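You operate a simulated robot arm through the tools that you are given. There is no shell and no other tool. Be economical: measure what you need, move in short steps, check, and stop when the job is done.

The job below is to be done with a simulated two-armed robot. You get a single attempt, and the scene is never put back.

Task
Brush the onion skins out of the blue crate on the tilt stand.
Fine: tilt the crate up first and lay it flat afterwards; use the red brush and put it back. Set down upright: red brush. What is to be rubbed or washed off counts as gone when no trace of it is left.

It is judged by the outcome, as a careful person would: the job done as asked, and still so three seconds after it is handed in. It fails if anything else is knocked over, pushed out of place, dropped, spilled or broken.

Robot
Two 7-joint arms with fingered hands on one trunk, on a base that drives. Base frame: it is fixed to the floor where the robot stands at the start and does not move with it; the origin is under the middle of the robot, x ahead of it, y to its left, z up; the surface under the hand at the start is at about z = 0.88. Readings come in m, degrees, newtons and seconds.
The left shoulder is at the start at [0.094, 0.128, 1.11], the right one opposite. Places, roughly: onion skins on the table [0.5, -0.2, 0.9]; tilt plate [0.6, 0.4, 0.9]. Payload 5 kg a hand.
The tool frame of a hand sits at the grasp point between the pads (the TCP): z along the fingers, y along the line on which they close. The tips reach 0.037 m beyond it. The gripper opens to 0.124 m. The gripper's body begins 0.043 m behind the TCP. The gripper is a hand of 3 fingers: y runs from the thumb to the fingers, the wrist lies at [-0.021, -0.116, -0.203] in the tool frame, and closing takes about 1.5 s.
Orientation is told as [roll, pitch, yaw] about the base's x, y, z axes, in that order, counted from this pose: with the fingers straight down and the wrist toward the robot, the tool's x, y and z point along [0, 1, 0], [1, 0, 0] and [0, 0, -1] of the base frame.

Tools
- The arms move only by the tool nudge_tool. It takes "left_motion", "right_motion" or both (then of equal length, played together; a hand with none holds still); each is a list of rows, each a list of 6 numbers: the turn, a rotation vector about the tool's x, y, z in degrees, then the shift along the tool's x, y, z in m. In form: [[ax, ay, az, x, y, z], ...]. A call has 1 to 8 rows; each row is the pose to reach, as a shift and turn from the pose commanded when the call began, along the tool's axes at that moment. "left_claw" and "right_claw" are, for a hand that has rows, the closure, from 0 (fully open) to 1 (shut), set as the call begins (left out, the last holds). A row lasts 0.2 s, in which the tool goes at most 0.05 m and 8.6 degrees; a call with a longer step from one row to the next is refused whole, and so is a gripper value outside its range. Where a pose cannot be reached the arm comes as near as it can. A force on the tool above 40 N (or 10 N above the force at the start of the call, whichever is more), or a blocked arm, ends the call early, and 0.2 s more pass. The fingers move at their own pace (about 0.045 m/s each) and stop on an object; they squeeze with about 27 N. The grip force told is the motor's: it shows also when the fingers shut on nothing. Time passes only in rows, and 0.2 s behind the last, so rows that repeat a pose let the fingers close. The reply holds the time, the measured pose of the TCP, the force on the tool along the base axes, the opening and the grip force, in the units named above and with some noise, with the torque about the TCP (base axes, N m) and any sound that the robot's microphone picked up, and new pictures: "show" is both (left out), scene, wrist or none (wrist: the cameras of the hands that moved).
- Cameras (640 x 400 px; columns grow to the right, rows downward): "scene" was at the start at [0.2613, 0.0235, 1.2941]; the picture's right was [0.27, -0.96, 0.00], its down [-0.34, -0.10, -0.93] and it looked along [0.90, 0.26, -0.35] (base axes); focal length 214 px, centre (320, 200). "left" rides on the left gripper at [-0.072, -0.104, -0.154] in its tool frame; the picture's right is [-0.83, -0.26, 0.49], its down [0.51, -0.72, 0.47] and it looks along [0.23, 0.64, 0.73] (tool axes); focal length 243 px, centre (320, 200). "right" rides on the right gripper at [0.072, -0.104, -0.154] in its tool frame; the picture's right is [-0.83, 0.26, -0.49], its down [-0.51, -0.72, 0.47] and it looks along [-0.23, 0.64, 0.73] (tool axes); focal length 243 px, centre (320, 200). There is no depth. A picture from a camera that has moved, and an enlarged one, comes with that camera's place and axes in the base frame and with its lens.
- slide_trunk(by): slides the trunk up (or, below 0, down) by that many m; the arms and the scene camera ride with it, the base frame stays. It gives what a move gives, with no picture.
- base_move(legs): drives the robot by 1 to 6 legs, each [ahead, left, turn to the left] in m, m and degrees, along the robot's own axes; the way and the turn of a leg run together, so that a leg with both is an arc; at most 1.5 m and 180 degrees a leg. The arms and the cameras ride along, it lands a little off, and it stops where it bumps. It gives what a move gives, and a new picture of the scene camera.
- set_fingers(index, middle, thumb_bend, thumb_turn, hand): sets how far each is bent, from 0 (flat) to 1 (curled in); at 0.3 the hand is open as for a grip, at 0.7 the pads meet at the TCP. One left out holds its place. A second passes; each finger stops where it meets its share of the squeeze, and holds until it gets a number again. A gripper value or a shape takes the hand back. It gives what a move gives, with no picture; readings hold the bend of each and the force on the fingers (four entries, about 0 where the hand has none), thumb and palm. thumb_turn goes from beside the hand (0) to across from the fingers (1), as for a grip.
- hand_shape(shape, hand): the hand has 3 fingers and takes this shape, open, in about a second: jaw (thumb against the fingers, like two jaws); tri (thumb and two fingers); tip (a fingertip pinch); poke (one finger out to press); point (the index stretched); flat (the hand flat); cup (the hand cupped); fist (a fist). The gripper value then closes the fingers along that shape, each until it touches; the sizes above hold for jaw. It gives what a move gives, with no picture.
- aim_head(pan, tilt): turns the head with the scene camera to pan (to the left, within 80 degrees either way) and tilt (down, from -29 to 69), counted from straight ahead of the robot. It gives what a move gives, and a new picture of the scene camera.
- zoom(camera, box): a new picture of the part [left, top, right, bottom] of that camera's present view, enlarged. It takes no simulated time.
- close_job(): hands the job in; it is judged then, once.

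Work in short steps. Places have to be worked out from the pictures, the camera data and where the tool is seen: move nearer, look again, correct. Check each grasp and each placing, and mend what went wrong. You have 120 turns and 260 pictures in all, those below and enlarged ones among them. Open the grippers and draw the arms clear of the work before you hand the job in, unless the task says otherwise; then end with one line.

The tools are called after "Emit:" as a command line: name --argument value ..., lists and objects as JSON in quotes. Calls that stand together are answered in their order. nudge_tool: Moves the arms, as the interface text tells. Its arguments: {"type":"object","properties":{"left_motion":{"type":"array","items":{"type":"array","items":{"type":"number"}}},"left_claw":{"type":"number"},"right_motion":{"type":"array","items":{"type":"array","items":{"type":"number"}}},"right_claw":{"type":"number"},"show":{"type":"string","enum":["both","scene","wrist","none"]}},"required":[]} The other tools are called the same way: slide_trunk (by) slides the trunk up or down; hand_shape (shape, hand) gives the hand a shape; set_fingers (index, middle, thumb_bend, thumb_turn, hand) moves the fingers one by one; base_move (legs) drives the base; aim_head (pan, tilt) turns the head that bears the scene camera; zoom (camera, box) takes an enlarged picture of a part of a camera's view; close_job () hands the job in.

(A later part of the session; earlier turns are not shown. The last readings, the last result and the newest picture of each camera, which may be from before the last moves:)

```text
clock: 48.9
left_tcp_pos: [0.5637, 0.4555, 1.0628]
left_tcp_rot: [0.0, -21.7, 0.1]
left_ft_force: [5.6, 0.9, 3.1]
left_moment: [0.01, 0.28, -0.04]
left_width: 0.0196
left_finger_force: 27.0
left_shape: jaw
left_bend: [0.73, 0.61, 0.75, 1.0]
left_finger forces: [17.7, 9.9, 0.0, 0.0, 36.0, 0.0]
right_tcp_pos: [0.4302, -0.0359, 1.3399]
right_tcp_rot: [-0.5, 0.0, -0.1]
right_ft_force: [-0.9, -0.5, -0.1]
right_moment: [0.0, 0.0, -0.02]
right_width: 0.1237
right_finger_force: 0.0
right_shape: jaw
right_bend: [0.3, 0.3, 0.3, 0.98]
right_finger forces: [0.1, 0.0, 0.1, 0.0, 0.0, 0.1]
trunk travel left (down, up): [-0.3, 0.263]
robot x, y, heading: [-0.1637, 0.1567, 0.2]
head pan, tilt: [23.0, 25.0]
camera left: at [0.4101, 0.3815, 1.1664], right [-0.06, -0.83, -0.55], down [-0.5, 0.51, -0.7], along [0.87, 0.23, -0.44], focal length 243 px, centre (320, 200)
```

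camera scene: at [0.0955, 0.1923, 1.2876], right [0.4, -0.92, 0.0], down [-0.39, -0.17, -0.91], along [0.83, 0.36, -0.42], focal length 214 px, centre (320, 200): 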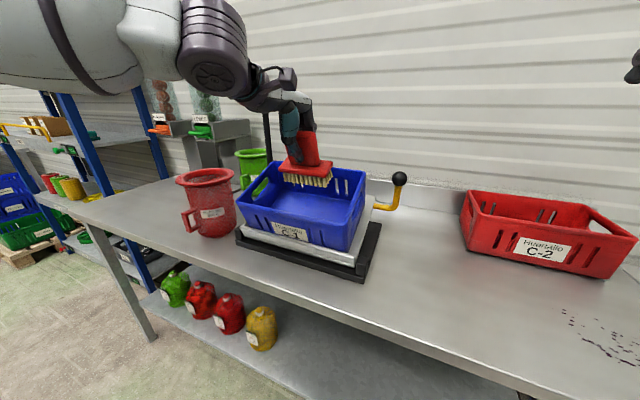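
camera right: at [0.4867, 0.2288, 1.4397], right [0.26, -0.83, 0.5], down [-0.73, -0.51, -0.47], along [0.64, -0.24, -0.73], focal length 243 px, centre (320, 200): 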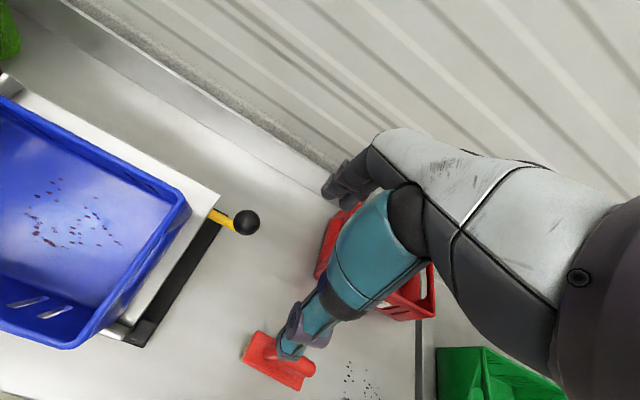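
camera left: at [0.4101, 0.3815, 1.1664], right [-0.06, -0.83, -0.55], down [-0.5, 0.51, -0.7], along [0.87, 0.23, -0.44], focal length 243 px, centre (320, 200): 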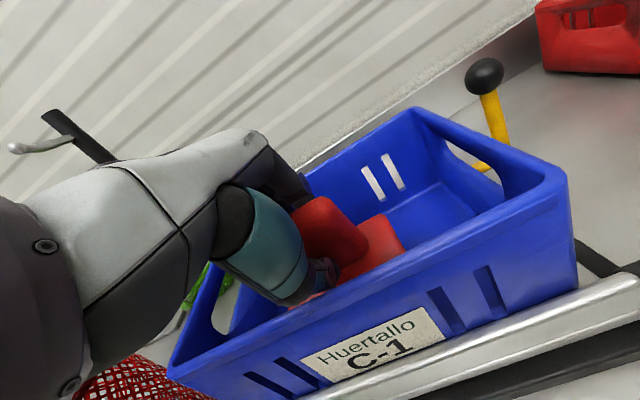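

The crate looks different in this view; I check the scene before going on.

Emit:
zoom --camera "scene" --box '[220, 110, 420, 250]'

```text
2.86 times, centred on (320, 180) of scene
camera zoom: at [0.097, 0.1931, 1.2873], right [0.4, -0.92, 0.0], down [-0.39, -0.17, -0.91], along [0.83, 0.36, -0.42], focal length 613 px, centre (320, 257)
```

zoom: 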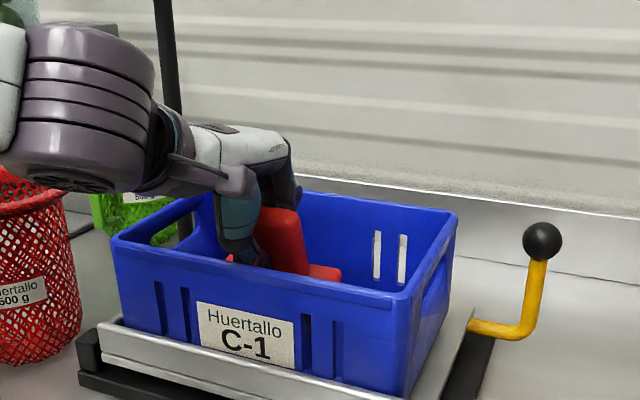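

My pressing has pushed the plate down part of the way. I lift the brush clear and look.

Emit:
nudge_tool --left_motion '[[0, 0, 0, 0, 0.005, -0.01], [0, 0, 0, 0, 0.005, -0.04], [0, 0, 0, 0, 0.005, -0.08], [0, 0, 0, 0, 0.005, -0.12], [0, 0, 0, 0, 0.005, -0.16]]'

Emit:
zoom --camera "scene" --box '[220, 110, 420, 250]'

Emit:
zoom --camera "scene" --box '[260, 160, 380, 240]'

```text
clock: 50.1
left_tcp_pos: [0.511, 0.4576, 1.2132]
left_tcp_rot: [-0.1, -21.6, 0.1]
left_ft_force: [1.0, 0.4, -2.6]
left_moment: [0.0, 0.01, 0.0]
left_width: 0.0194
left_finger_force: 26.9
left_shape: jaw
left_bend: [0.73, 0.61, 0.75, 1.0]
left_finger forces: [16.6, 8.9, 0.0, 0.0, 26.1, 0.0]
right_tcp_pos: [0.4293, -0.0378, 1.3403]
right_tcp_rot: [-0.4, -0.1, -0.1]
right_ft_force: [-1.1, -0.6, 0.7]
right_moment: [0.03, -0.04, -0.02]
right_width: 0.1236
right_finger_force: 0.0
right_shape: jaw
right_bend: [0.3, 0.3, 0.3, 0.98]
right_finger forces: [0.0, 0.0, 0.0, 0.2, 0.0, 0.0]
trunk travel left (down, up): [-0.3, 0.263]
robot x, y, heading: [-0.1573, 0.1555, 0.3]
head pan, tilt: [23.0, 25.0]
camera scene: at [0.0953, 0.1922, 1.2876], right [0.4, -0.92, 0.0], down [-0.39, -0.17, -0.91], along [0.83, 0.36, -0.42], focal length 214 px, centre (320, 200)
camera left: at [0.3569, 0.3841, 1.3164], right [-0.06, -0.83, -0.55], down [-0.5, 0.51, -0.7], along [0.87, 0.23, -0.44], focal length 243 px, centre (320, 200)
```

scene: 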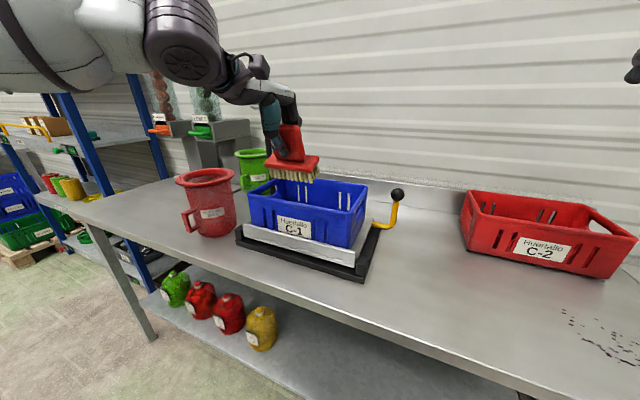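
left: 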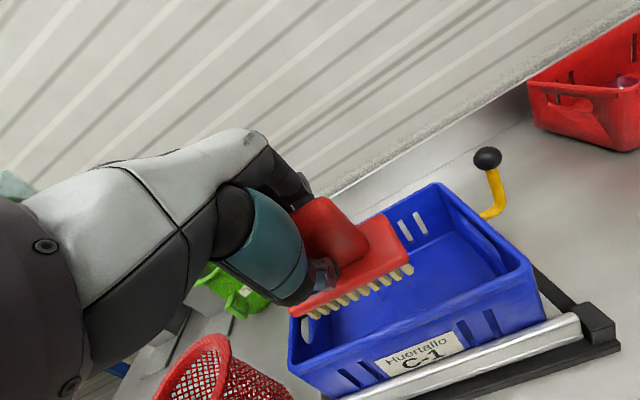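

```text
2.86 times, centred on (320, 180) of scene
camera zoom: at [0.0953, 0.1922, 1.2876], right [0.4, -0.92, 0.0], down [-0.39, -0.17, -0.91], along [0.83, 0.36, -0.42], focal length 613 px, centre (320, 257)
```

zoom: 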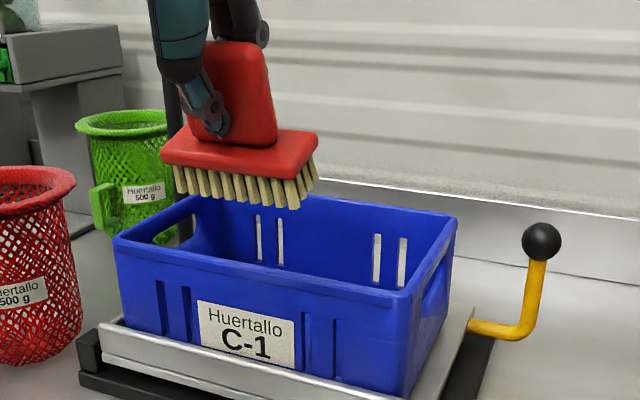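

```text
5.00 times, centred on (320, 200) of scene
camera zoom: at [0.0953, 0.1922, 1.2876], right [0.4, -0.92, 0.0], down [-0.39, -0.17, -0.91], along [0.83, 0.36, -0.42], focal length 1072 px, centre (320, 200)
```

zoom: 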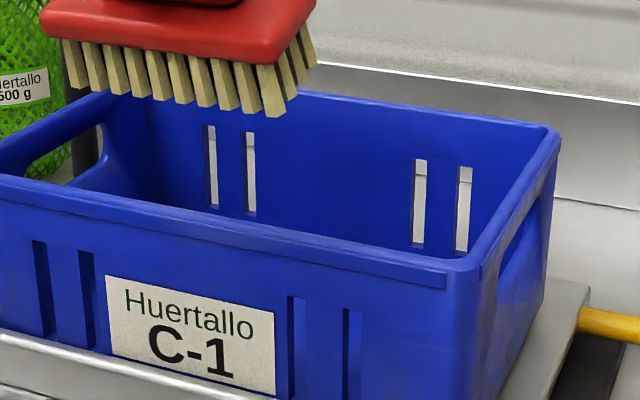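

The plate has dropped back to flat. I'll raise it again with the right hand and keep holding the handle while the left brushes. First the right hand travels to above the knob.

Emit:
nudge_tool --right_motion '[[0, 0, 0, 0.032, 0.036, 0.0], [0, 0, 0, 0.063, 0.073, 0.01], [0, 0, 0, 0.095, 0.109, 0.02], [0, 0, 0, 0.126, 0.145, 0.03], [0, 0, 0, 0.158, 0.182, 0.04], [0, 0, 0, 0.189, 0.218, 0.05], [0, 0, 0, 0.221, 0.255, 0.06], [0, 0, 0, 0.252, 0.291, 0.07]]' --show "none"

Emit:
nudge_tool --right_motion '[[0, 0, 0, 0, 0, 0.03], [0, 0, 0, 0, 0, 0.06], [0, 0, 0, 0, 0, 0.09], [0, 0, 0, 0, 0, 0.11], [0, 0, 0, 0, 0, 0.11]]'

Emit:
zoom --camera "scene" --box '[220, 80, 460, 290]'

```text
clock: 51.9
left_tcp_pos: [0.514, 0.4618, 1.2096]
left_tcp_rot: [-0.2, -21.5, 0.2]
left_ft_force: [0.2, 0.1, -2.4]
left_moment: [-0.02, 0.07, 0.0]
left_width: 0.0196
left_finger_force: 27.1
left_shape: jaw
left_bend: [0.73, 0.61, 0.75, 1.0]
left_finger forces: [16.4, 8.9, 0.0, 0.1, 26.2, 0.0]
right_tcp_pos: [0.7244, 0.221, 1.2671]
right_tcp_rot: [-0.6, 0.0, 0.0]
right_ft_force: [0.2, 0.9, -0.7]
right_moment: [-0.04, 0.02, 0.0]
right_width: 0.124
right_finger_force: 0.1
right_shape: jaw
right_bend: [0.3, 0.3, 0.3, 0.98]
right_finger forces: [0.0, 0.1, 0.0, 0.0, 0.0, 0.0]
trunk travel left (down, up): [-0.3, 0.263]
robot x, y, heading: [-0.1601, 0.1569, 0.0]
head pan, tilt: [23.0, 25.0]
```

```text
clock: 53.1
left_tcp_pos: [0.513, 0.4584, 1.2118]
left_tcp_rot: [0.0, -21.5, 0.1]
left_ft_force: [-0.1, 0.0, -2.8]
left_moment: [-0.02, 0.04, 0.01]
left_width: 0.0194
left_finger_force: 27.2
left_shape: jaw
left_bend: [0.73, 0.61, 0.75, 1.0]
left_finger forces: [16.4, 8.9, 0.0, 0.0, 26.2, 0.1]
right_tcp_pos: [0.7215, 0.2173, 1.1597]
right_tcp_rot: [-0.5, -0.1, -0.1]
right_ft_force: [-0.5, 0.1, -0.8]
right_moment: [0.01, 0.01, 0.01]
right_width: 0.1235
right_finger_force: 0.0
right_shape: jaw
right_bend: [0.3, 0.3, 0.3, 0.98]
right_finger forces: [0.1, 0.0, 0.1, 0.1, 0.0, 0.0]
trunk travel left (down, up): [-0.3, 0.263]
robot x, y, heading: [-0.1601, 0.1586, 0.4]
head pan, tilt: [23.0, 25.0]
camera scene: at [0.0966, 0.1929, 1.2874], right [0.4, -0.92, 0.0], down [-0.39, -0.17, -0.91], along [0.83, 0.36, -0.42], focal length 214 px, centre (320, 200)
camera right: at [0.6175, 0.2906, 1.313], right [0.26, -0.83, 0.5], down [-0.72, -0.51, -0.47], along [0.64, -0.24, -0.73], focal length 243 px, centre (320, 200)
```

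scene: 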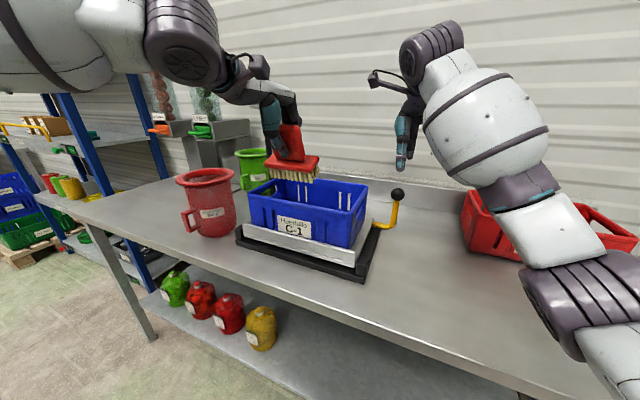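
right: 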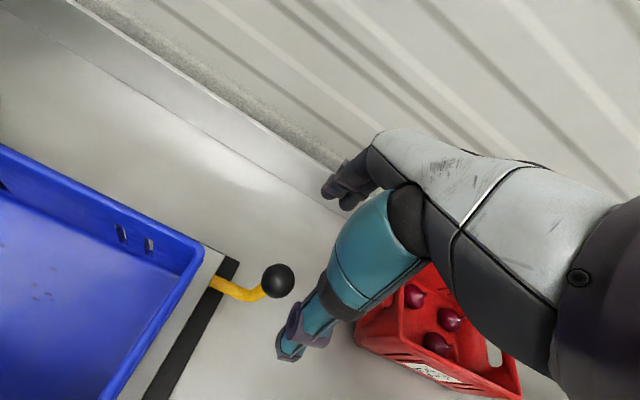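

```text
1.90 times, centred on (340, 185) of scene
camera zoom: at [0.0966, 0.1929, 1.2874], right [0.4, -0.92, 0.0], down [-0.39, -0.17, -0.91], along [0.83, 0.36, -0.42], focal length 408 px, centre (282, 229)
```

zoom: 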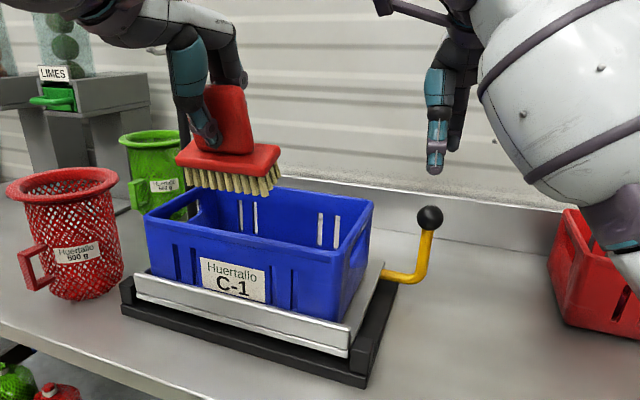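

The knob is back at its flat place (0.718, 0.215, 1.037). I lower the right hand around it and close.

Emit:
nudge_tool --right_motion '[[0, 0, 0, -0.002, -0.003, 0.03], [0, 0, 0, -0.002, -0.003, 0.06], [0, 0, 0, -0.002, -0.003, 0.09], [0, 0, 0, -0.002, -0.003, 0.115], [0, 0, 0, -0.002, -0.003, 0.124], [0, 0, 0, -0.002, -0.003, 0.124]]' --show "wrist"

Emit:
nudge_tool --right_motion '[[0, 0, 0, 0, 0, 0], [0, 0, 0, 0, 0, 0], [0, 0, 0, 0, 0, 0], [0, 0, 0, 0, 0, 0], [0, 0, 0, 0, 0, 0], [0, 0, 0, 0, 0, 0], [0, 0, 0, 0, 0, 0], [0, 0, 0, 0, 0, 0]]' --right_claw 1 --show "wrist"

```text
clock: 54.5
left_tcp_pos: [0.4951, 0.4598, 1.2206]
left_tcp_rot: [-0.2, -22.4, 0.1]
left_ft_force: [-0.2, -0.3, -2.7]
left_moment: [0.01, 0.05, -0.01]
left_width: 0.0196
left_finger_force: 27.2
left_shape: jaw
left_bend: [0.73, 0.61, 0.75, 1.0]
left_finger forces: [16.4, 8.9, 0.0, 0.0, 26.2, 0.1]
right_tcp_pos: [0.7024, 0.2141, 1.0561]
right_tcp_rot: [-0.4, -1.4, -0.1]
right_ft_force: [0.9, -0.4, 0.6]
right_moment: [-0.02, 0.01, 0.04]
right_width: 0.1238
right_finger_force: 0.1
right_shape: jaw
right_bend: [0.3, 0.3, 0.3, 0.98]
right_finger forces: [0.1, 0.0, 0.0, 0.0, 0.0, 0.1]
trunk travel left (down, up): [-0.3, 0.263]
robot x, y, heading: [-0.1601, 0.1574, 0.2]
head pan, tilt: [23.0, 25.0]
camera right: at [0.5945, 0.2865, 1.2059], right [0.25, -0.83, 0.51], down [-0.71, -0.51, -0.48], along [0.66, -0.24, -0.71], focal length 243 px, centre (320, 200)
```

right: 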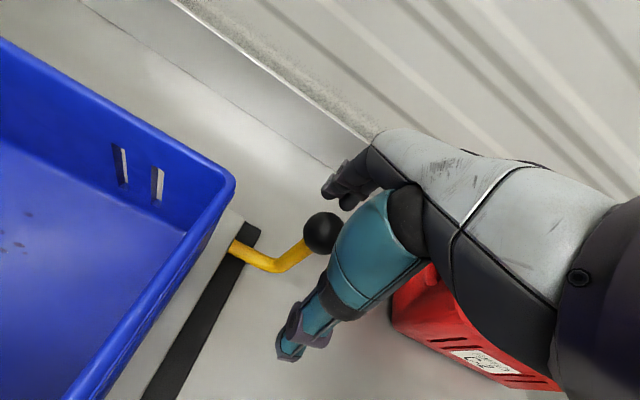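

```text
clock: 56.3
left_tcp_pos: [0.4946, 0.4613, 1.2211]
left_tcp_rot: [-0.2, -22.5, 0.1]
left_ft_force: [-0.2, 0.5, -2.3]
left_moment: [-0.01, 0.08, -0.02]
left_width: 0.0196
left_finger_force: 26.8
left_shape: jaw
left_bend: [0.73, 0.61, 0.75, 1.0]
left_finger forces: [16.5, 9.0, 0.0, 0.0, 26.3, 0.0]
right_tcp_pos: [0.7017, 0.2127, 1.0542]
right_tcp_rot: [-0.6, -1.3, 0.0]
right_ft_force: [-1.4, -0.8, -5.9]
right_moment: [-0.06, 0.09, -0.01]
right_width: 0.029
right_finger_force: 26.6
right_shape: jaw
right_bend: [0.74, 0.48, 0.7, 1.0]
right_finger forces: [14.9, 6.8, 0.0, 0.0, 25.0, 0.0]
trunk travel left (down, up): [-0.3, 0.263]
robot x, y, heading: [-0.1619, 0.154, 0.3]
head pan, tilt: [23.0, 25.0]
camera right: at [0.5943, 0.2869, 1.2051], right [0.25, -0.82, 0.51], down [-0.71, -0.51, -0.48], along [0.66, -0.24, -0.71], focal length 243 px, centre (320, 200)
```

right: 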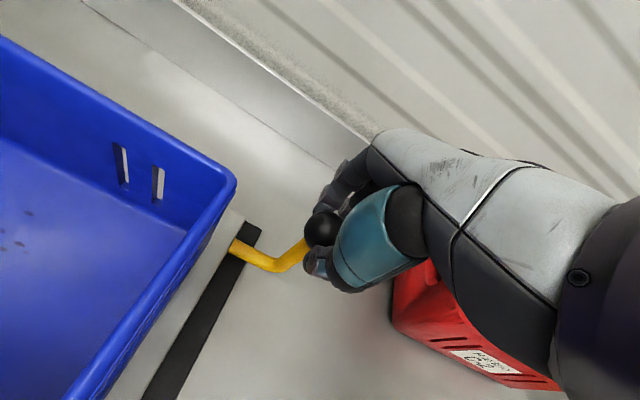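

Both hands shifted and tilted by −1.3°: the robot's body is being tipped, so perhaps the right elbow presses on something. I look before doing anything else.

Emit:
aim_head --pan -5 --tilt 40

```text
clock: 57.3
left_tcp_pos: [0.4926, 0.4613, 1.2216]
left_tcp_rot: [-0.2, -22.5, 0.1]
left_ft_force: [1.0, 0.2, -2.4]
left_moment: [0.03, 0.08, 0.0]
left_width: 0.0193
left_finger_force: 27.2
left_shape: jaw
left_bend: [0.73, 0.61, 0.75, 1.0]
left_finger forces: [16.6, 9.0, 0.1, 0.0, 26.3, 0.0]
right_tcp_pos: [0.7019, 0.213, 1.0542]
right_tcp_rot: [-0.5, -1.4, 0.0]
right_ft_force: [-1.1, -1.0, -4.3]
right_moment: [-0.03, 0.06, -0.01]
right_width: 0.029
right_finger_force: 27.7
right_shape: jaw
right_bend: [0.74, 0.48, 0.7, 1.0]
right_finger forces: [14.8, 6.9, 0.0, 0.1, 25.1, 0.0]
trunk travel left (down, up): [-0.3, 0.263]
robot x, y, heading: [-0.1617, 0.1583, 0.2]
head pan, tilt: [-5.0, 40.0]
camera scene: at [0.0783, 0.1522, 1.2679], right [-0.08, -1.0, 0.0], down [-0.63, 0.05, -0.78], along [0.77, -0.06, -0.63], focal length 214 px, centre (320, 200)
```

scene: 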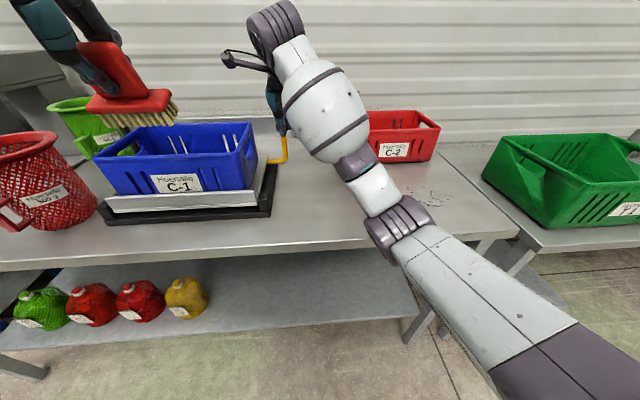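

The right elbow has come down onto the table edge. I let go of the knob, raise the hand to relieve it, then raise the trunk so the elbow stays high.

Emit:
nudge_tool --right_motion '[[0, 0, 0, 0, 0, 0], [0, 0, 0, 0, 0, 0], [0, 0, 0, 0, 0, 0], [0, 0, 0, 0, 0, 0], [0, 0, 0, 0, 0, 0], [0, 0, 0, 0, 0, -0.03], [0, 0, 0, 0, 0, -0.07], [0, 0, 0, 0, 0, -0.11]]' --right_claw 0 --show "none"

Emit:
slide_trunk --by 0.15

Emit:
aim_head --pan 5 --tilt 45

```text
clock: 59.1
left_tcp_pos: [0.507, 0.4561, 1.2148]
left_tcp_rot: [0.1, -21.9, 0.0]
left_ft_force: [-1.5, -0.7, -1.5]
left_moment: [0.07, 0.02, 0.04]
left_width: 0.0196
left_finger_force: 26.6
left_shape: jaw
left_bend: [0.73, 0.61, 0.75, 1.0]
left_finger forces: [16.5, 8.9, 0.0, 0.1, 26.2, 0.1]
right_tcp_pos: [0.7121, 0.2086, 1.1487]
right_tcp_rot: [-0.5, -0.3, 0.0]
right_ft_force: [-0.6, -0.7, 0.1]
right_moment: [0.04, -0.04, 0.04]
right_width: 0.1237
right_finger_force: 0.1
right_shape: jaw
right_bend: [0.3, 0.3, 0.3, 0.98]
right_finger forces: [0.0, 0.0, 0.0, 0.0, 0.0, 0.1]
trunk travel left (down, up): [-0.3, 0.263]
robot x, y, heading: [-0.1587, 0.1569, 0.4]
head pan, tilt: [-5.0, 40.0]
```

```text
clock: 60.8
left_tcp_pos: [0.5115, 0.4571, 1.3617]
left_tcp_rot: [-0.1, -21.4, 0.1]
left_ft_force: [-0.3, -0.3, -2.0]
left_moment: [-0.02, 0.05, -0.04]
left_width: 0.0195
left_finger_force: 26.9
left_shape: jaw
left_bend: [0.73, 0.61, 0.75, 1.0]
left_finger forces: [16.5, 8.8, 0.0, 0.0, 26.0, 0.0]
right_tcp_pos: [0.7189, 0.2126, 1.2925]
right_tcp_rot: [-0.4, 0.1, -0.1]
right_ft_force: [0.3, -0.1, -0.1]
right_moment: [-0.02, 0.02, -0.02]
right_width: 0.1235
right_finger_force: 0.1
right_shape: jaw
right_bend: [0.3, 0.3, 0.3, 0.98]
right_finger forces: [0.1, 0.0, 0.1, 0.1, 0.0, 0.0]
trunk travel left (down, up): [-0.45, 0.113]
robot x, y, heading: [-0.1573, 0.1598, 0.4]
head pan, tilt: [-5.0, 40.0]
```

```text
clock: 61.5
left_tcp_pos: [0.5109, 0.456, 1.3622]
left_tcp_rot: [-0.1, -21.6, 0.0]
left_ft_force: [1.2, 0.2, -3.3]
left_moment: [-0.02, 0.07, -0.02]
left_width: 0.0194
left_finger_force: 26.8
left_shape: jaw
left_bend: [0.73, 0.61, 0.75, 1.0]
left_finger forces: [16.5, 8.8, 0.1, 0.1, 26.2, 0.1]
right_tcp_pos: [0.7186, 0.2115, 1.2936]
right_tcp_rot: [-0.5, -0.1, 0.0]
right_ft_force: [-1.2, -0.6, 0.6]
right_moment: [0.02, 0.0, 0.0]
right_width: 0.1238
right_finger_force: 0.1
right_shape: jaw
right_bend: [0.3, 0.3, 0.3, 0.98]
right_finger forces: [0.1, 0.1, 0.1, 0.0, 0.0, 0.0]
trunk travel left (down, up): [-0.45, 0.113]
robot x, y, heading: [-0.1621, 0.1589, 0.6]
head pan, tilt: [5.0, 45.0]
camera scene: at [0.0512, 0.1638, 1.4145], right [0.09, -1.0, 0.0], down [-0.7, -0.07, -0.71], along [0.7, 0.07, -0.71], focal length 214 px, centre (320, 200)
```

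scene: 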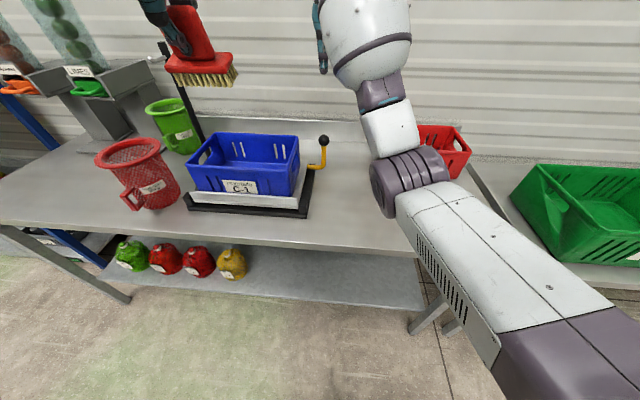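

The body is level again and the elbow is higher. I lower the right hand onto the knob again, watching both poses for tipping.

Emit:
nudge_tool --right_motion '[[0, 0, 0, 0.003, 0, 0.045], [0, 0, 0, 0.003, 0, 0.09], [0, 0, 0, 0.003, 0, 0.13], [0, 0, 0, 0.003, 0, 0.17], [0, 0, 0, 0.003, 0, 0.2], [0, 0, 0, 0.003, 0, 0.23], [0, 0, 0, 0.003, 0, 0.257], [0, 0, 0, 0.003, 0, 0.257]]'

```text
clock: 63.3
left_tcp_pos: [0.5112, 0.4556, 1.3624]
left_tcp_rot: [-0.1, -21.7, 0.0]
left_ft_force: [-0.5, 0.0, -2.0]
left_moment: [0.03, 0.08, 0.0]
left_width: 0.0192
left_finger_force: 27.1
left_shape: jaw
left_bend: [0.73, 0.61, 0.75, 1.0]
left_finger forces: [16.5, 8.8, 0.0, 0.0, 26.1, 0.0]
right_tcp_pos: [0.7189, 0.2115, 1.0363]
right_tcp_rot: [-0.5, -0.1, 0.0]
right_ft_force: [0.6, -1.0, 0.1]
right_moment: [0.0, -0.03, -0.01]
right_width: 0.1235
right_finger_force: 0.1
right_shape: jaw
right_bend: [0.3, 0.3, 0.3, 0.98]
right_finger forces: [0.0, 0.0, 0.0, 0.0, 0.0, 0.0]
trunk travel left (down, up): [-0.45, 0.113]
robot x, y, heading: [-0.16, 0.1584, 0.4]
head pan, tilt: [5.0, 45.0]
camera scene: at [0.0507, 0.1637, 1.4146], right [0.09, -1.0, 0.0], down [-0.7, -0.07, -0.71], along [0.7, 0.07, -0.71], focal length 214 px, centre (320, 200)
camera right: at [0.6143, 0.2861, 1.1889], right [0.26, -0.83, 0.5], down [-0.72, -0.51, -0.47], along [0.64, -0.24, -0.73], focal length 243 px, centre (320, 200)
```

scene: 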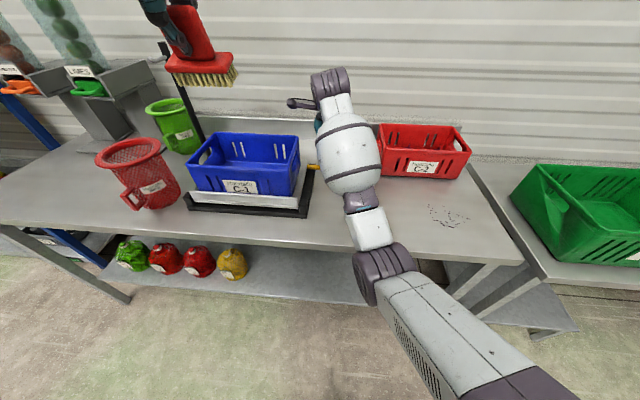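
right: 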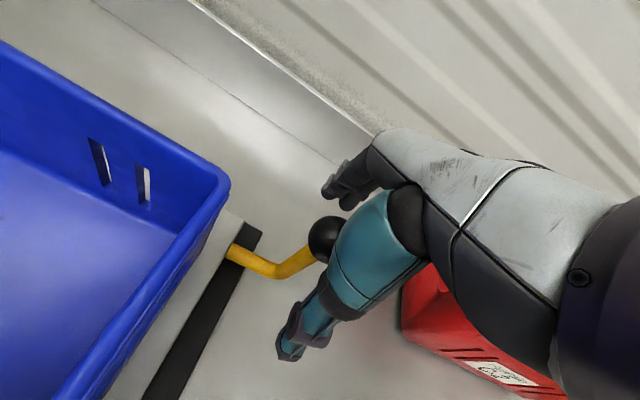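

Level and clear this time. I close on the rod under the knob.

Emit:
nudge_tool --right_motion '[[0, 0, 0, 0, 0, 0], [0, 0, 0, 0, 0, 0], [0, 0, 0, 0, 0, 0], [0, 0, 0, 0, 0, 0], [0, 0, 0, 0, 0, 0], [0, 0, 0, 0, 0, 0], [0, 0, 0, 0, 0, 0], [0, 0, 0, 0, 0, 0]]' --right_claw 1 --show "none"

Emit:
nudge_tool --right_motion '[[-4, 0, 0, 0, -0.0085, -0.0139], [-8, 0, 0, 0, -0.018, -0.0271], [-12, 0, 0, 0, -0.0283, -0.0397], [-16, 0, 0, 0, -0.0396, -0.0515], [-20, 0, 0, 0, -0.0516, -0.0625], [-22, 0, 0, 0, -0.058, -0.0676], [-22, 0, 0, 0, -0.058, -0.0676]]'

```text
clock: 65.1
left_tcp_pos: [0.5107, 0.4565, 1.3624]
left_tcp_rot: [-0.1, -21.6, 0.0]
left_ft_force: [0.3, -1.4, -3.2]
left_moment: [-0.03, 0.04, 0.04]
left_width: 0.0194
left_finger_force: 26.6
left_shape: jaw
left_bend: [0.73, 0.61, 0.75, 1.0]
left_finger forces: [16.5, 8.8, 0.0, 0.1, 26.1, 0.1]
right_tcp_pos: [0.7187, 0.2126, 1.0342]
right_tcp_rot: [-0.5, 0.1, -0.1]
right_ft_force: [-3.0, -0.2, -4.6]
right_moment: [-0.02, -0.19, 0.01]
right_width: 0.0123
right_finger_force: 23.3
right_shape: jaw
right_bend: [0.73, 0.7, 0.75, 1.0]
right_finger forces: [12.7, 3.6, 0.0, 0.0, 20.0, 0.0]
trunk travel left (down, up): [-0.45, 0.113]
robot x, y, heading: [-0.1583, 0.1547, 0.1]
head pan, tilt: [5.0, 45.0]
```

```text
clock: 66.7
left_tcp_pos: [0.5156, 0.4557, 1.3596]
left_tcp_rot: [-0.1, -21.5, 0.0]
left_ft_force: [-1.0, 0.4, -2.8]
left_moment: [-0.04, 0.08, -0.01]
left_width: 0.0193
left_finger_force: 27.0
left_shape: jaw
left_bend: [0.73, 0.61, 0.75, 1.0]
left_finger forces: [16.5, 8.8, 0.1, 0.0, 26.1, 0.0]
right_tcp_pos: [0.6645, 0.2119, 1.1005]
right_tcp_rot: [-0.7, -21.7, 0.1]
right_ft_force: [7.8, 0.8, -23.9]
right_moment: [0.03, -0.02, 0.0]
right_width: 0.0117
right_finger_force: 26.6
right_shape: jaw
right_bend: [0.73, 0.7, 0.75, 1.0]
right_finger forces: [16.5, 7.0, 0.1, 0.0, 25.0, 0.0]
trunk travel left (down, up): [-0.45, 0.113]
robot x, y, heading: [-0.1562, 0.1591, 0.3]
head pan, tilt: [5.0, 45.0]
camera scene: at [0.0559, 0.1645, 1.4135], right [0.09, -1.0, 0.0], down [-0.71, -0.07, -0.7], along [0.7, 0.07, -0.71], focal length 214 px, centre (320, 200)
camera right: at [0.5108, 0.2856, 1.2043], right [0.06, -0.82, 0.56], down [-0.5, -0.51, -0.7], along [0.87, -0.24, -0.44], focal length 243 px, centre (320, 200)
```

scene: 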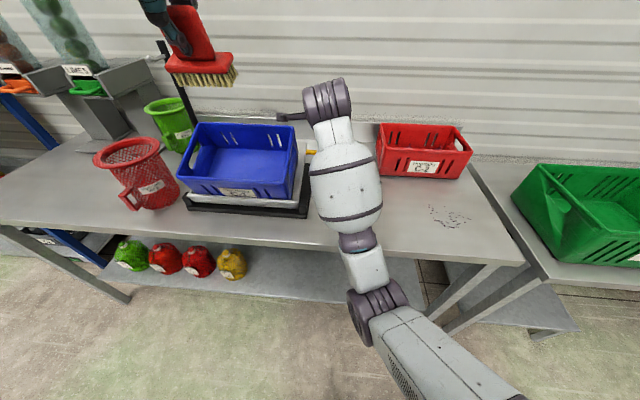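
right: 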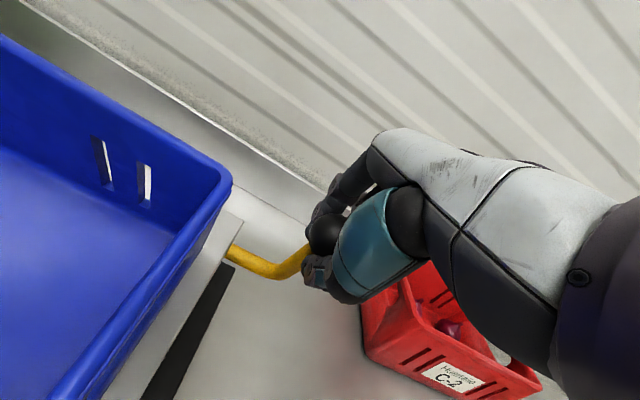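

Tilted up again and held by the right hand. I inspect the floor for remaining traces.

Emit:
zoom --camera "scene" --box '[180, 115, 300, 205]'

Emit:
zoom --camera "left" --box '[220, 160, 500, 400]'

```text
4.44 times, centred on (240, 160) of scene
camera zoom: at [0.0559, 0.1645, 1.4135], right [0.09, -1.0, 0.0], down [-0.71, -0.07, -0.7], along [0.7, 0.07, -0.71], focal length 953 px, centre (676, 378)
```

zoom: 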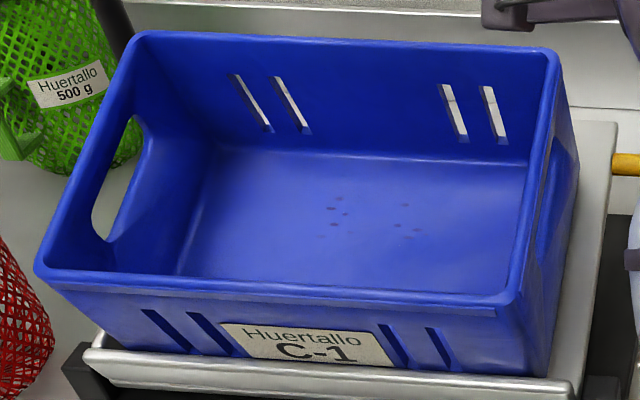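

```text
1.67 times, centred on (360, 280) of left
camera zoom: at [0.3619, 0.3835, 1.4647], right [-0.06, -0.83, -0.55], down [-0.5, 0.51, -0.7], along [0.86, 0.23, -0.45], focal length 404 px, centre (253, 67)
```

zoom: 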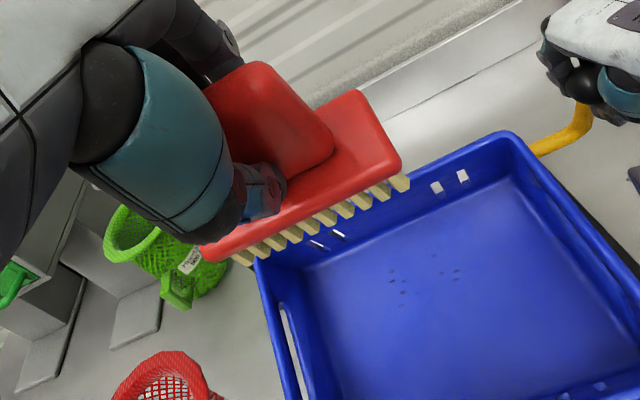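

Remaining traces are at x 0.613–0.645, y 0.415–0.49. The left hand descends to just above the floor there, y≈0.452.

Emit:
nudge_tool --left_motion '[[0, 0, 0, 0, -0.02, 0.035], [0, 0, 0, -0.003, -0.045, 0.07], [0, 0, 0, -0.003, -0.06, 0.11], [0, 0, 0, -0.003, -0.0625, 0.155], [0, 0, 0, -0.003, -0.0625, 0.2], [0, 0, 0, -0.003, -0.0625, 0.24], [0, 0, 0, -0.003, -0.0625, 0.27], [0, 0, 0, -0.003, -0.0625, 0.28]]'

```text
clock: 68.5
left_tcp_pos: [0.5602, 0.4529, 1.0739]
left_tcp_rot: [0.0, -21.6, 0.0]
left_ft_force: [0.2, -0.2, -2.1]
left_moment: [0.01, 0.06, -0.04]
left_width: 0.0194
left_finger_force: 26.7
left_shape: jaw
left_bend: [0.73, 0.61, 0.75, 1.0]
left_finger forces: [16.3, 8.7, 0.0, 0.0, 25.7, 0.0]
right_tcp_pos: [0.6639, 0.2119, 1.1022]
right_tcp_rot: [-0.6, -21.7, 0.2]
right_ft_force: [6.2, 1.2, -36.1]
right_moment: [0.06, 0.01, 0.0]
right_width: 0.0115
right_finger_force: 26.7
right_shape: jaw
right_bend: [0.73, 0.7, 0.75, 1.0]
right_finger forces: [15.4, 7.9, 0.0, 0.1, 28.5, 0.1]
trunk travel left (down, up): [-0.45, 0.113]
robot x, y, heading: [-0.1625, 0.1589, 0.4]
head pan, tilt: [5.0, 45.0]
camera scene: at [0.0564, 0.1642, 1.4135], right [0.09, -1.0, 0.0], down [-0.71, -0.07, -0.7], along [0.7, 0.07, -0.71], focal length 214 px, centre (320, 200)
camera left: at [0.4068, 0.3794, 1.1796], right [-0.06, -0.83, -0.55], down [-0.5, 0.51, -0.7], along [0.86, 0.23, -0.45], focal length 243 px, centre (320, 200)
```

scene: 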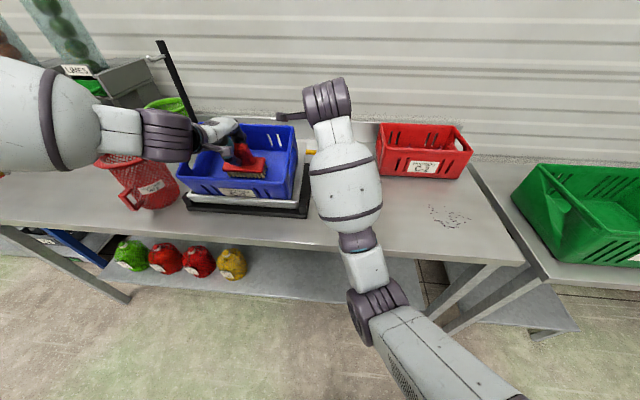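
left: 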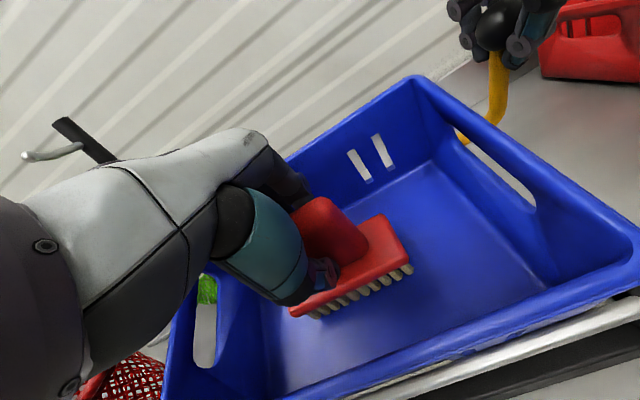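

The left is ~1 cm above the floor. I ease the right's upward push a little while lowering the brush into contact.

Emit:
nudge_tool --left_motion '[[0, 0, 0, 0, 0, 0.004], [0, 0, 0, 0, 0, 0.008], [0, 0, 0, 0, 0, 0.0105], [0, 0, 0, 0, 0, 0.0105]]' --right_motion '[[0.3, 0, 0, 0, 0.0006, 0.001], [0.5, 0, 0, 0, 0.001, 0.0018], [0.5, 0, 0, 0, 0.001, 0.0018], [0.5, 0, 0, 0, 0.001, 0.0018]]' --show "none"

```text
clock: 69.5
left_tcp_pos: [0.563, 0.4523, 1.0678]
left_tcp_rot: [0.0, -21.4, 0.1]
left_ft_force: [-1.8, 0.2, 1.0]
left_moment: [0.0, 0.04, -0.02]
left_width: 0.0194
left_finger_force: 27.0
left_shape: jaw
left_bend: [0.73, 0.61, 0.75, 1.0]
left_finger forces: [16.0, 8.8, 0.0, 0.1, 26.6, 0.0]
right_tcp_pos: [0.6658, 0.2116, 1.1021]
right_tcp_rot: [-0.4, -21.5, 0.2]
right_ft_force: [5.4, -4.5, -29.8]
right_moment: [-0.05, -0.09, -0.02]
right_width: 0.0113
right_finger_force: 26.9
right_shape: jaw
right_bend: [0.73, 0.7, 0.75, 1.0]
right_finger forces: [14.7, 9.2, 0.0, 0.0, 27.9, 0.0]
trunk travel left (down, up): [-0.45, 0.113]
robot x, y, heading: [-0.1596, 0.1556, 0.4]
head pan, tilt: [5.0, 45.0]
```

Light contact made. I press ~3 mm more and stroke up-slope 5 cm and back.

Emit:
nudge_tool --left_motion '[[0, 0, 0, 0, 0.002, 0.003], [0, 0, 0, 0, 0.015, 0.003], [0, 0, 0, 0, 0.028, 0.003], [0, 0, 0, 0, 0.04, 0.003], [0, 0, 0, 0, 0.048, 0.003], [0, 0, 0, 0, 0.036, 0.003], [0, 0, 0, 0, 0.022, 0.003], [0, 0, 0, 0, 0.008, 0.003]]' --show "none"

```text
clock: 71.3
left_tcp_pos: [0.5695, 0.4531, 1.0681]
left_tcp_rot: [0.0, -21.3, 0.1]
left_ft_force: [-0.9, -0.6, 3.2]
left_moment: [-0.01, -0.04, -0.03]
left_width: 0.0199
left_finger_force: 26.7
left_shape: jaw
left_bend: [0.73, 0.61, 0.75, 1.0]
left_finger forces: [17.5, 9.5, 0.0, 0.0, 26.9, 0.1]
right_tcp_pos: [0.6659, 0.2119, 1.1006]
right_tcp_rot: [-0.5, -21.4, 0.1]
right_ft_force: [5.7, -6.4, -27.8]
right_moment: [0.0, -0.16, -0.04]
right_width: 0.0113
right_finger_force: 27.0
right_shape: jaw
right_bend: [0.73, 0.7, 0.75, 1.0]
right_finger forces: [14.6, 9.6, 0.0, 0.0, 27.6, 0.1]
trunk travel left (down, up): [-0.45, 0.113]
robot x, y, heading: [-0.1595, 0.1578, 0.2]
head pan, tilt: [5.0, 45.0]
```

Force ~6 N and the plate stays up. Another stroke pair with 2 mm more pressure.

Emit:
nudge_tool --left_motion '[[0, 0, 0, 0, 0.0, 0.002], [0, 0, 0, 0, 0.014, 0.002], [0, 0, 0, 0, 0.026, 0.002], [0, 0, 0, 0, 0.036, 0.002], [0, 0, 0, 0, 0.042, 0.002], [0, 0, 0, 0, 0.028, 0.002], [0, 0, 0, 0, 0.014, 0.002], [0, 0, 0, 0, 0, 0.002]]' --show "none"

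Emit:
nudge_tool --left_motion '[[0, 0, 0, 0, -0.012, 0], [0, 0, 0, 0, -0.024, 0], [0, 0, 0, 0, -0.02, -0.02], [0, 0, 0, 0, -0.02, -0.06], [0, 0, 0, 0, -0.02, -0.1], [0, 0, 0, 0, 0.02, -0.14], [0, 0, 0, 0, 0.06, -0.18], [0, 0, 0, 0, 0.08, -0.2]]'

Emit:
zoom --camera "scene" --box '[180, 115, 300, 205]'

Emit:
zoom --camera "left" --box '[270, 210, 510, 400]'

```text
clock: 73.1
left_tcp_pos: [0.5712, 0.4513, 1.0681]
left_tcp_rot: [0.0, -21.6, 0.0]
left_ft_force: [-2.9, -0.3, 29.4]
left_moment: [0.02, -0.35, 0.01]
left_width: 0.0214
left_finger_force: 26.8
left_shape: jaw
left_bend: [0.73, 0.61, 0.75, 1.0]
left_finger forces: [21.5, 12.8, 0.0, 0.0, 26.8, 0.0]
right_tcp_pos: [0.6639, 0.2117, 1.1012]
right_tcp_rot: [-0.5, -21.5, 0.1]
right_ft_force: [14.6, -2.4, -35.9]
right_moment: [0.02, -0.16, -0.02]
right_width: 0.0114
right_finger_force: 27.2
right_shape: jaw
right_bend: [0.72, 0.7, 0.75, 1.0]
right_finger forces: [17.1, 9.9, 0.0, 0.0, 28.1, 0.1]
trunk travel left (down, up): [-0.45, 0.113]
robot x, y, heading: [-0.1604, 0.1578, 0.4]
head pan, tilt: [5.0, 45.0]
```

```text
refused: row 6 steps farther than a row can; nothing moved
```

```text
4.44 times, centred on (240, 160) of scene
camera zoom: at [0.0537, 0.1624, 1.4142], right [0.09, -1.0, 0.0], down [-0.71, -0.07, -0.71], along [0.7, 0.07, -0.71], focal length 953 px, centre (676, 378)
```

zoom: 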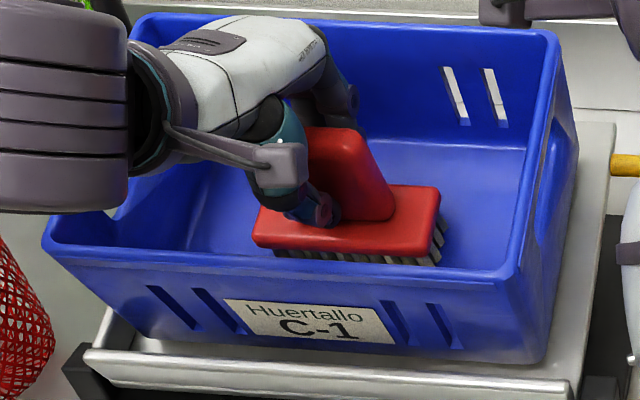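

```text
2.11 times, centred on (390, 305) of left
camera zoom: at [0.4169, 0.3774, 1.1717], right [-0.06, -0.83, -0.55], down [-0.5, 0.51, -0.7], along [0.87, 0.23, -0.44], focal length 511 px, centre (173, -21)
```

zoom: 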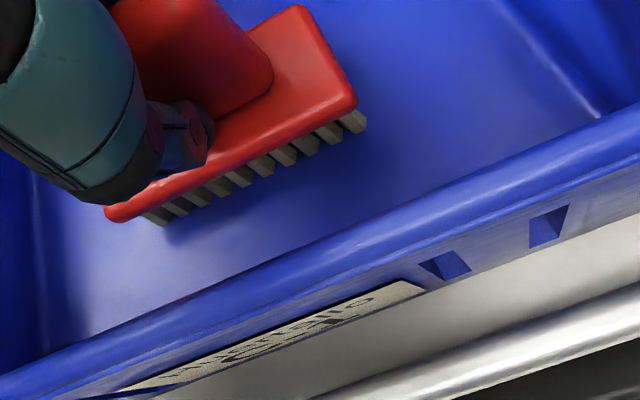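

The up-strokes dragged the crate a little up the plate. I make a down-slope stroke, which should also bring it back against the lip, then lift off to look.

Emit:
nudge_tool --left_motion '[[0, 0, 0, 0, -0.01, -0.001], [0, 0, 0, 0, -0.02, -0.001], [0, 0, 0, 0, -0.03, -0.001], [0, 0, 0, 0, -0.04, -0.001], [0, 0, 0, 0, -0.04, -0.001]]' --show "none"

Emit:
nudge_tool --left_motion '[[0, 0, 0, 0, 0.005, -0.02], [0, 0, 0, 0, 0.01, -0.05], [0, 0, 0, 0, 0.01, -0.095], [0, 0, 0, 0, 0.01, -0.14], [0, 0, 0, 0, 0.02, -0.18], [0, 0, 0, 0, 0.03, -0.22], [0, 0, 0, 0, 0.05, -0.26], [0, 0, 0, 0, 0.06, -0.29]]'

Emit:
zoom --camera "scene" --box '[180, 115, 300, 205]'

Emit:
zoom --camera "left" --box '[270, 210, 510, 400]'

```text
clock: 74.3
left_tcp_pos: [0.5338, 0.4526, 1.0539]
left_tcp_rot: [0.0, -21.5, 0.0]
left_ft_force: [-2.2, -1.9, 34.8]
left_moment: [-0.02, -0.28, -0.01]
left_width: 0.0213
left_finger_force: 26.7
left_shape: jaw
left_bend: [0.73, 0.6, 0.75, 1.0]
left_finger forces: [22.4, 13.3, 0.0, 0.1, 31.1, 0.0]
right_tcp_pos: [0.664, 0.2123, 1.1013]
right_tcp_rot: [-0.5, -21.4, 0.1]
right_ft_force: [15.6, -0.3, -35.5]
right_moment: [0.0, -0.23, 0.01]
right_width: 0.0112
right_finger_force: 26.9
right_shape: jaw
right_bend: [0.72, 0.7, 0.75, 1.0]
right_finger forces: [17.9, 9.5, 0.0, 0.0, 27.8, 0.1]
trunk travel left (down, up): [-0.45, 0.113]
robot x, y, heading: [-0.1625, 0.1588, 0.5]
head pan, tilt: [5.0, 45.0]
```

```text
clock: 76.1
left_tcp_pos: [0.4838, 0.4528, 1.3451]
left_tcp_rot: [-0.1, -21.4, 0.0]
left_ft_force: [0.3, 0.6, -3.5]
left_moment: [-0.02, 0.03, -0.02]
left_width: 0.0197
left_finger_force: 26.8
left_shape: jaw
left_bend: [0.73, 0.61, 0.75, 1.0]
left_finger forces: [16.0, 8.7, 0.1, 0.0, 25.5, 0.0]
right_tcp_pos: [0.665, 0.2125, 1.1013]
right_tcp_rot: [-0.5, -21.4, 0.1]
right_ft_force: [6.5, -5.8, -20.1]
right_moment: [-0.02, -0.17, -0.07]
right_width: 0.0119
right_finger_force: 27.0
right_shape: jaw
right_bend: [0.73, 0.7, 0.75, 1.0]
right_finger forces: [16.2, 10.2, 0.1, 0.0, 26.4, 0.0]
trunk travel left (down, up): [-0.45, 0.113]
robot x, y, heading: [-0.1596, 0.1628, 0.5]
head pan, tilt: [5.0, 45.0]
camera scene: at [0.0547, 0.1625, 1.4139], right [0.09, -1.0, 0.0], down [-0.71, -0.07, -0.71], along [0.7, 0.07, -0.71], focal length 214 px, centre (320, 200)
camera left: at [0.3296, 0.3785, 1.4495], right [-0.06, -0.83, -0.55], down [-0.5, 0.51, -0.7], along [0.86, 0.23, -0.45], focal length 243 px, centre (320, 200)
```

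scene: 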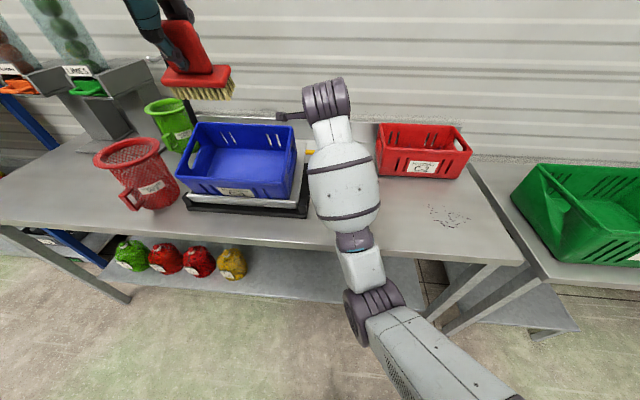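
left: 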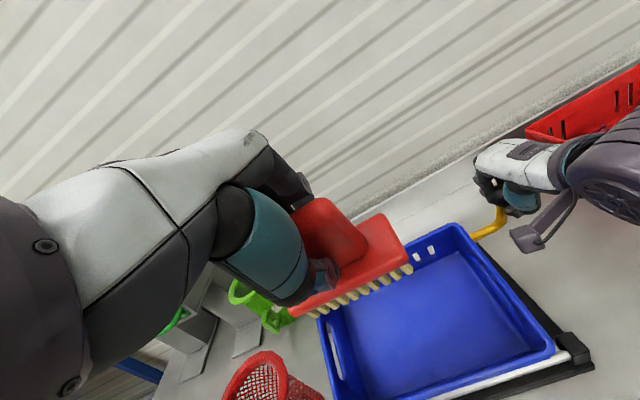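

```text
4.44 times, centred on (240, 160) of scene
camera zoom: at [0.0547, 0.1625, 1.4139], right [0.09, -1.0, 0.0], down [-0.71, -0.07, -0.71], along [0.7, 0.07, -0.71], focal length 953 px, centre (676, 378)
```

zoom: 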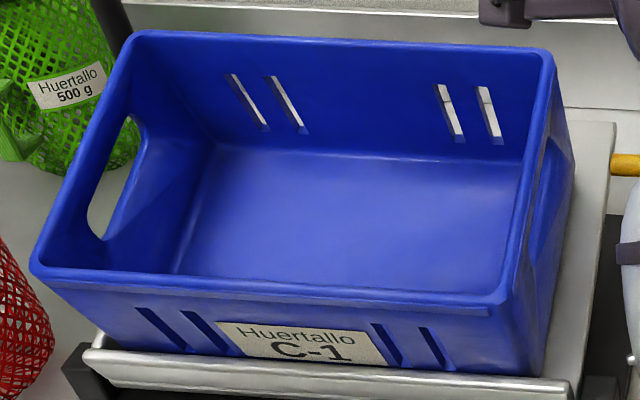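

```text
2.11 times, centred on (390, 305) of left
camera zoom: at [0.3296, 0.3785, 1.4495], right [-0.06, -0.83, -0.55], down [-0.5, 0.51, -0.7], along [0.86, 0.23, -0.45], focal length 511 px, centre (173, -21)
```

zoom: 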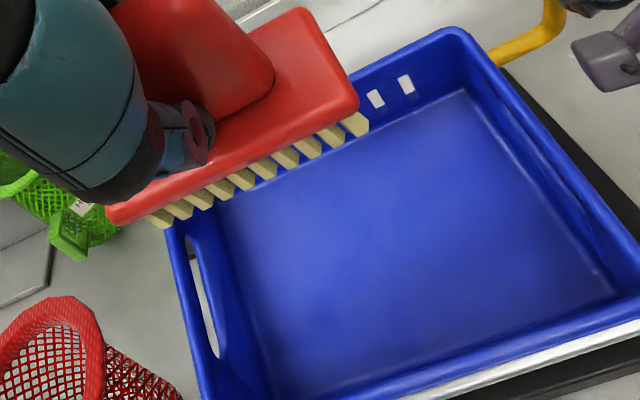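

The floor looks clean and the crate is back on the lip. I verify at higher magnification.

Emit:
zoom --camera "scene" --box '[212, 138, 284, 180]'

Emit:
zoom --camera "left" --box '[370, 250, 530, 400]'

```text
8.89 times, centred on (248, 159) of scene
camera zoom: at [0.0547, 0.1625, 1.4139], right [0.09, -1.0, 0.0], down [-0.71, -0.07, -0.71], along [0.7, 0.07, -0.71], focal length 1906 px, centre (960, 564)
```

zoom: 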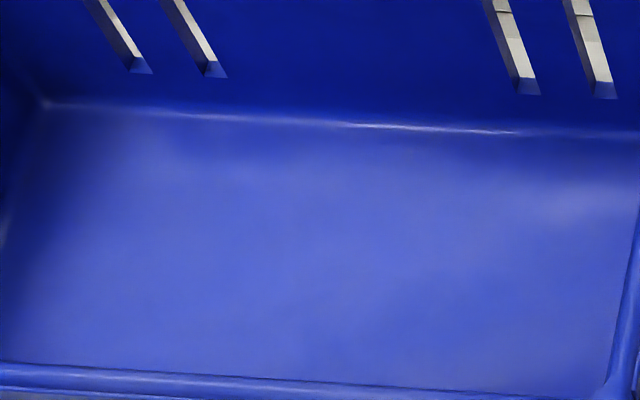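

```text
2.67 times, centred on (450, 325) of left
camera zoom: at [0.3296, 0.3785, 1.4495], right [-0.06, -0.83, -0.55], down [-0.5, 0.51, -0.7], along [0.86, 0.23, -0.45], focal length 647 px, centre (-27, -133)
```

zoom: 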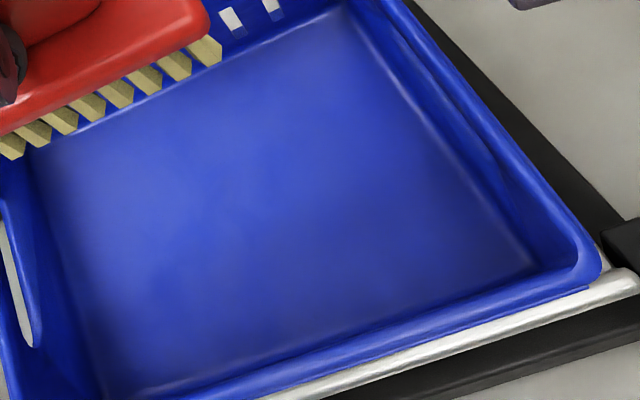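

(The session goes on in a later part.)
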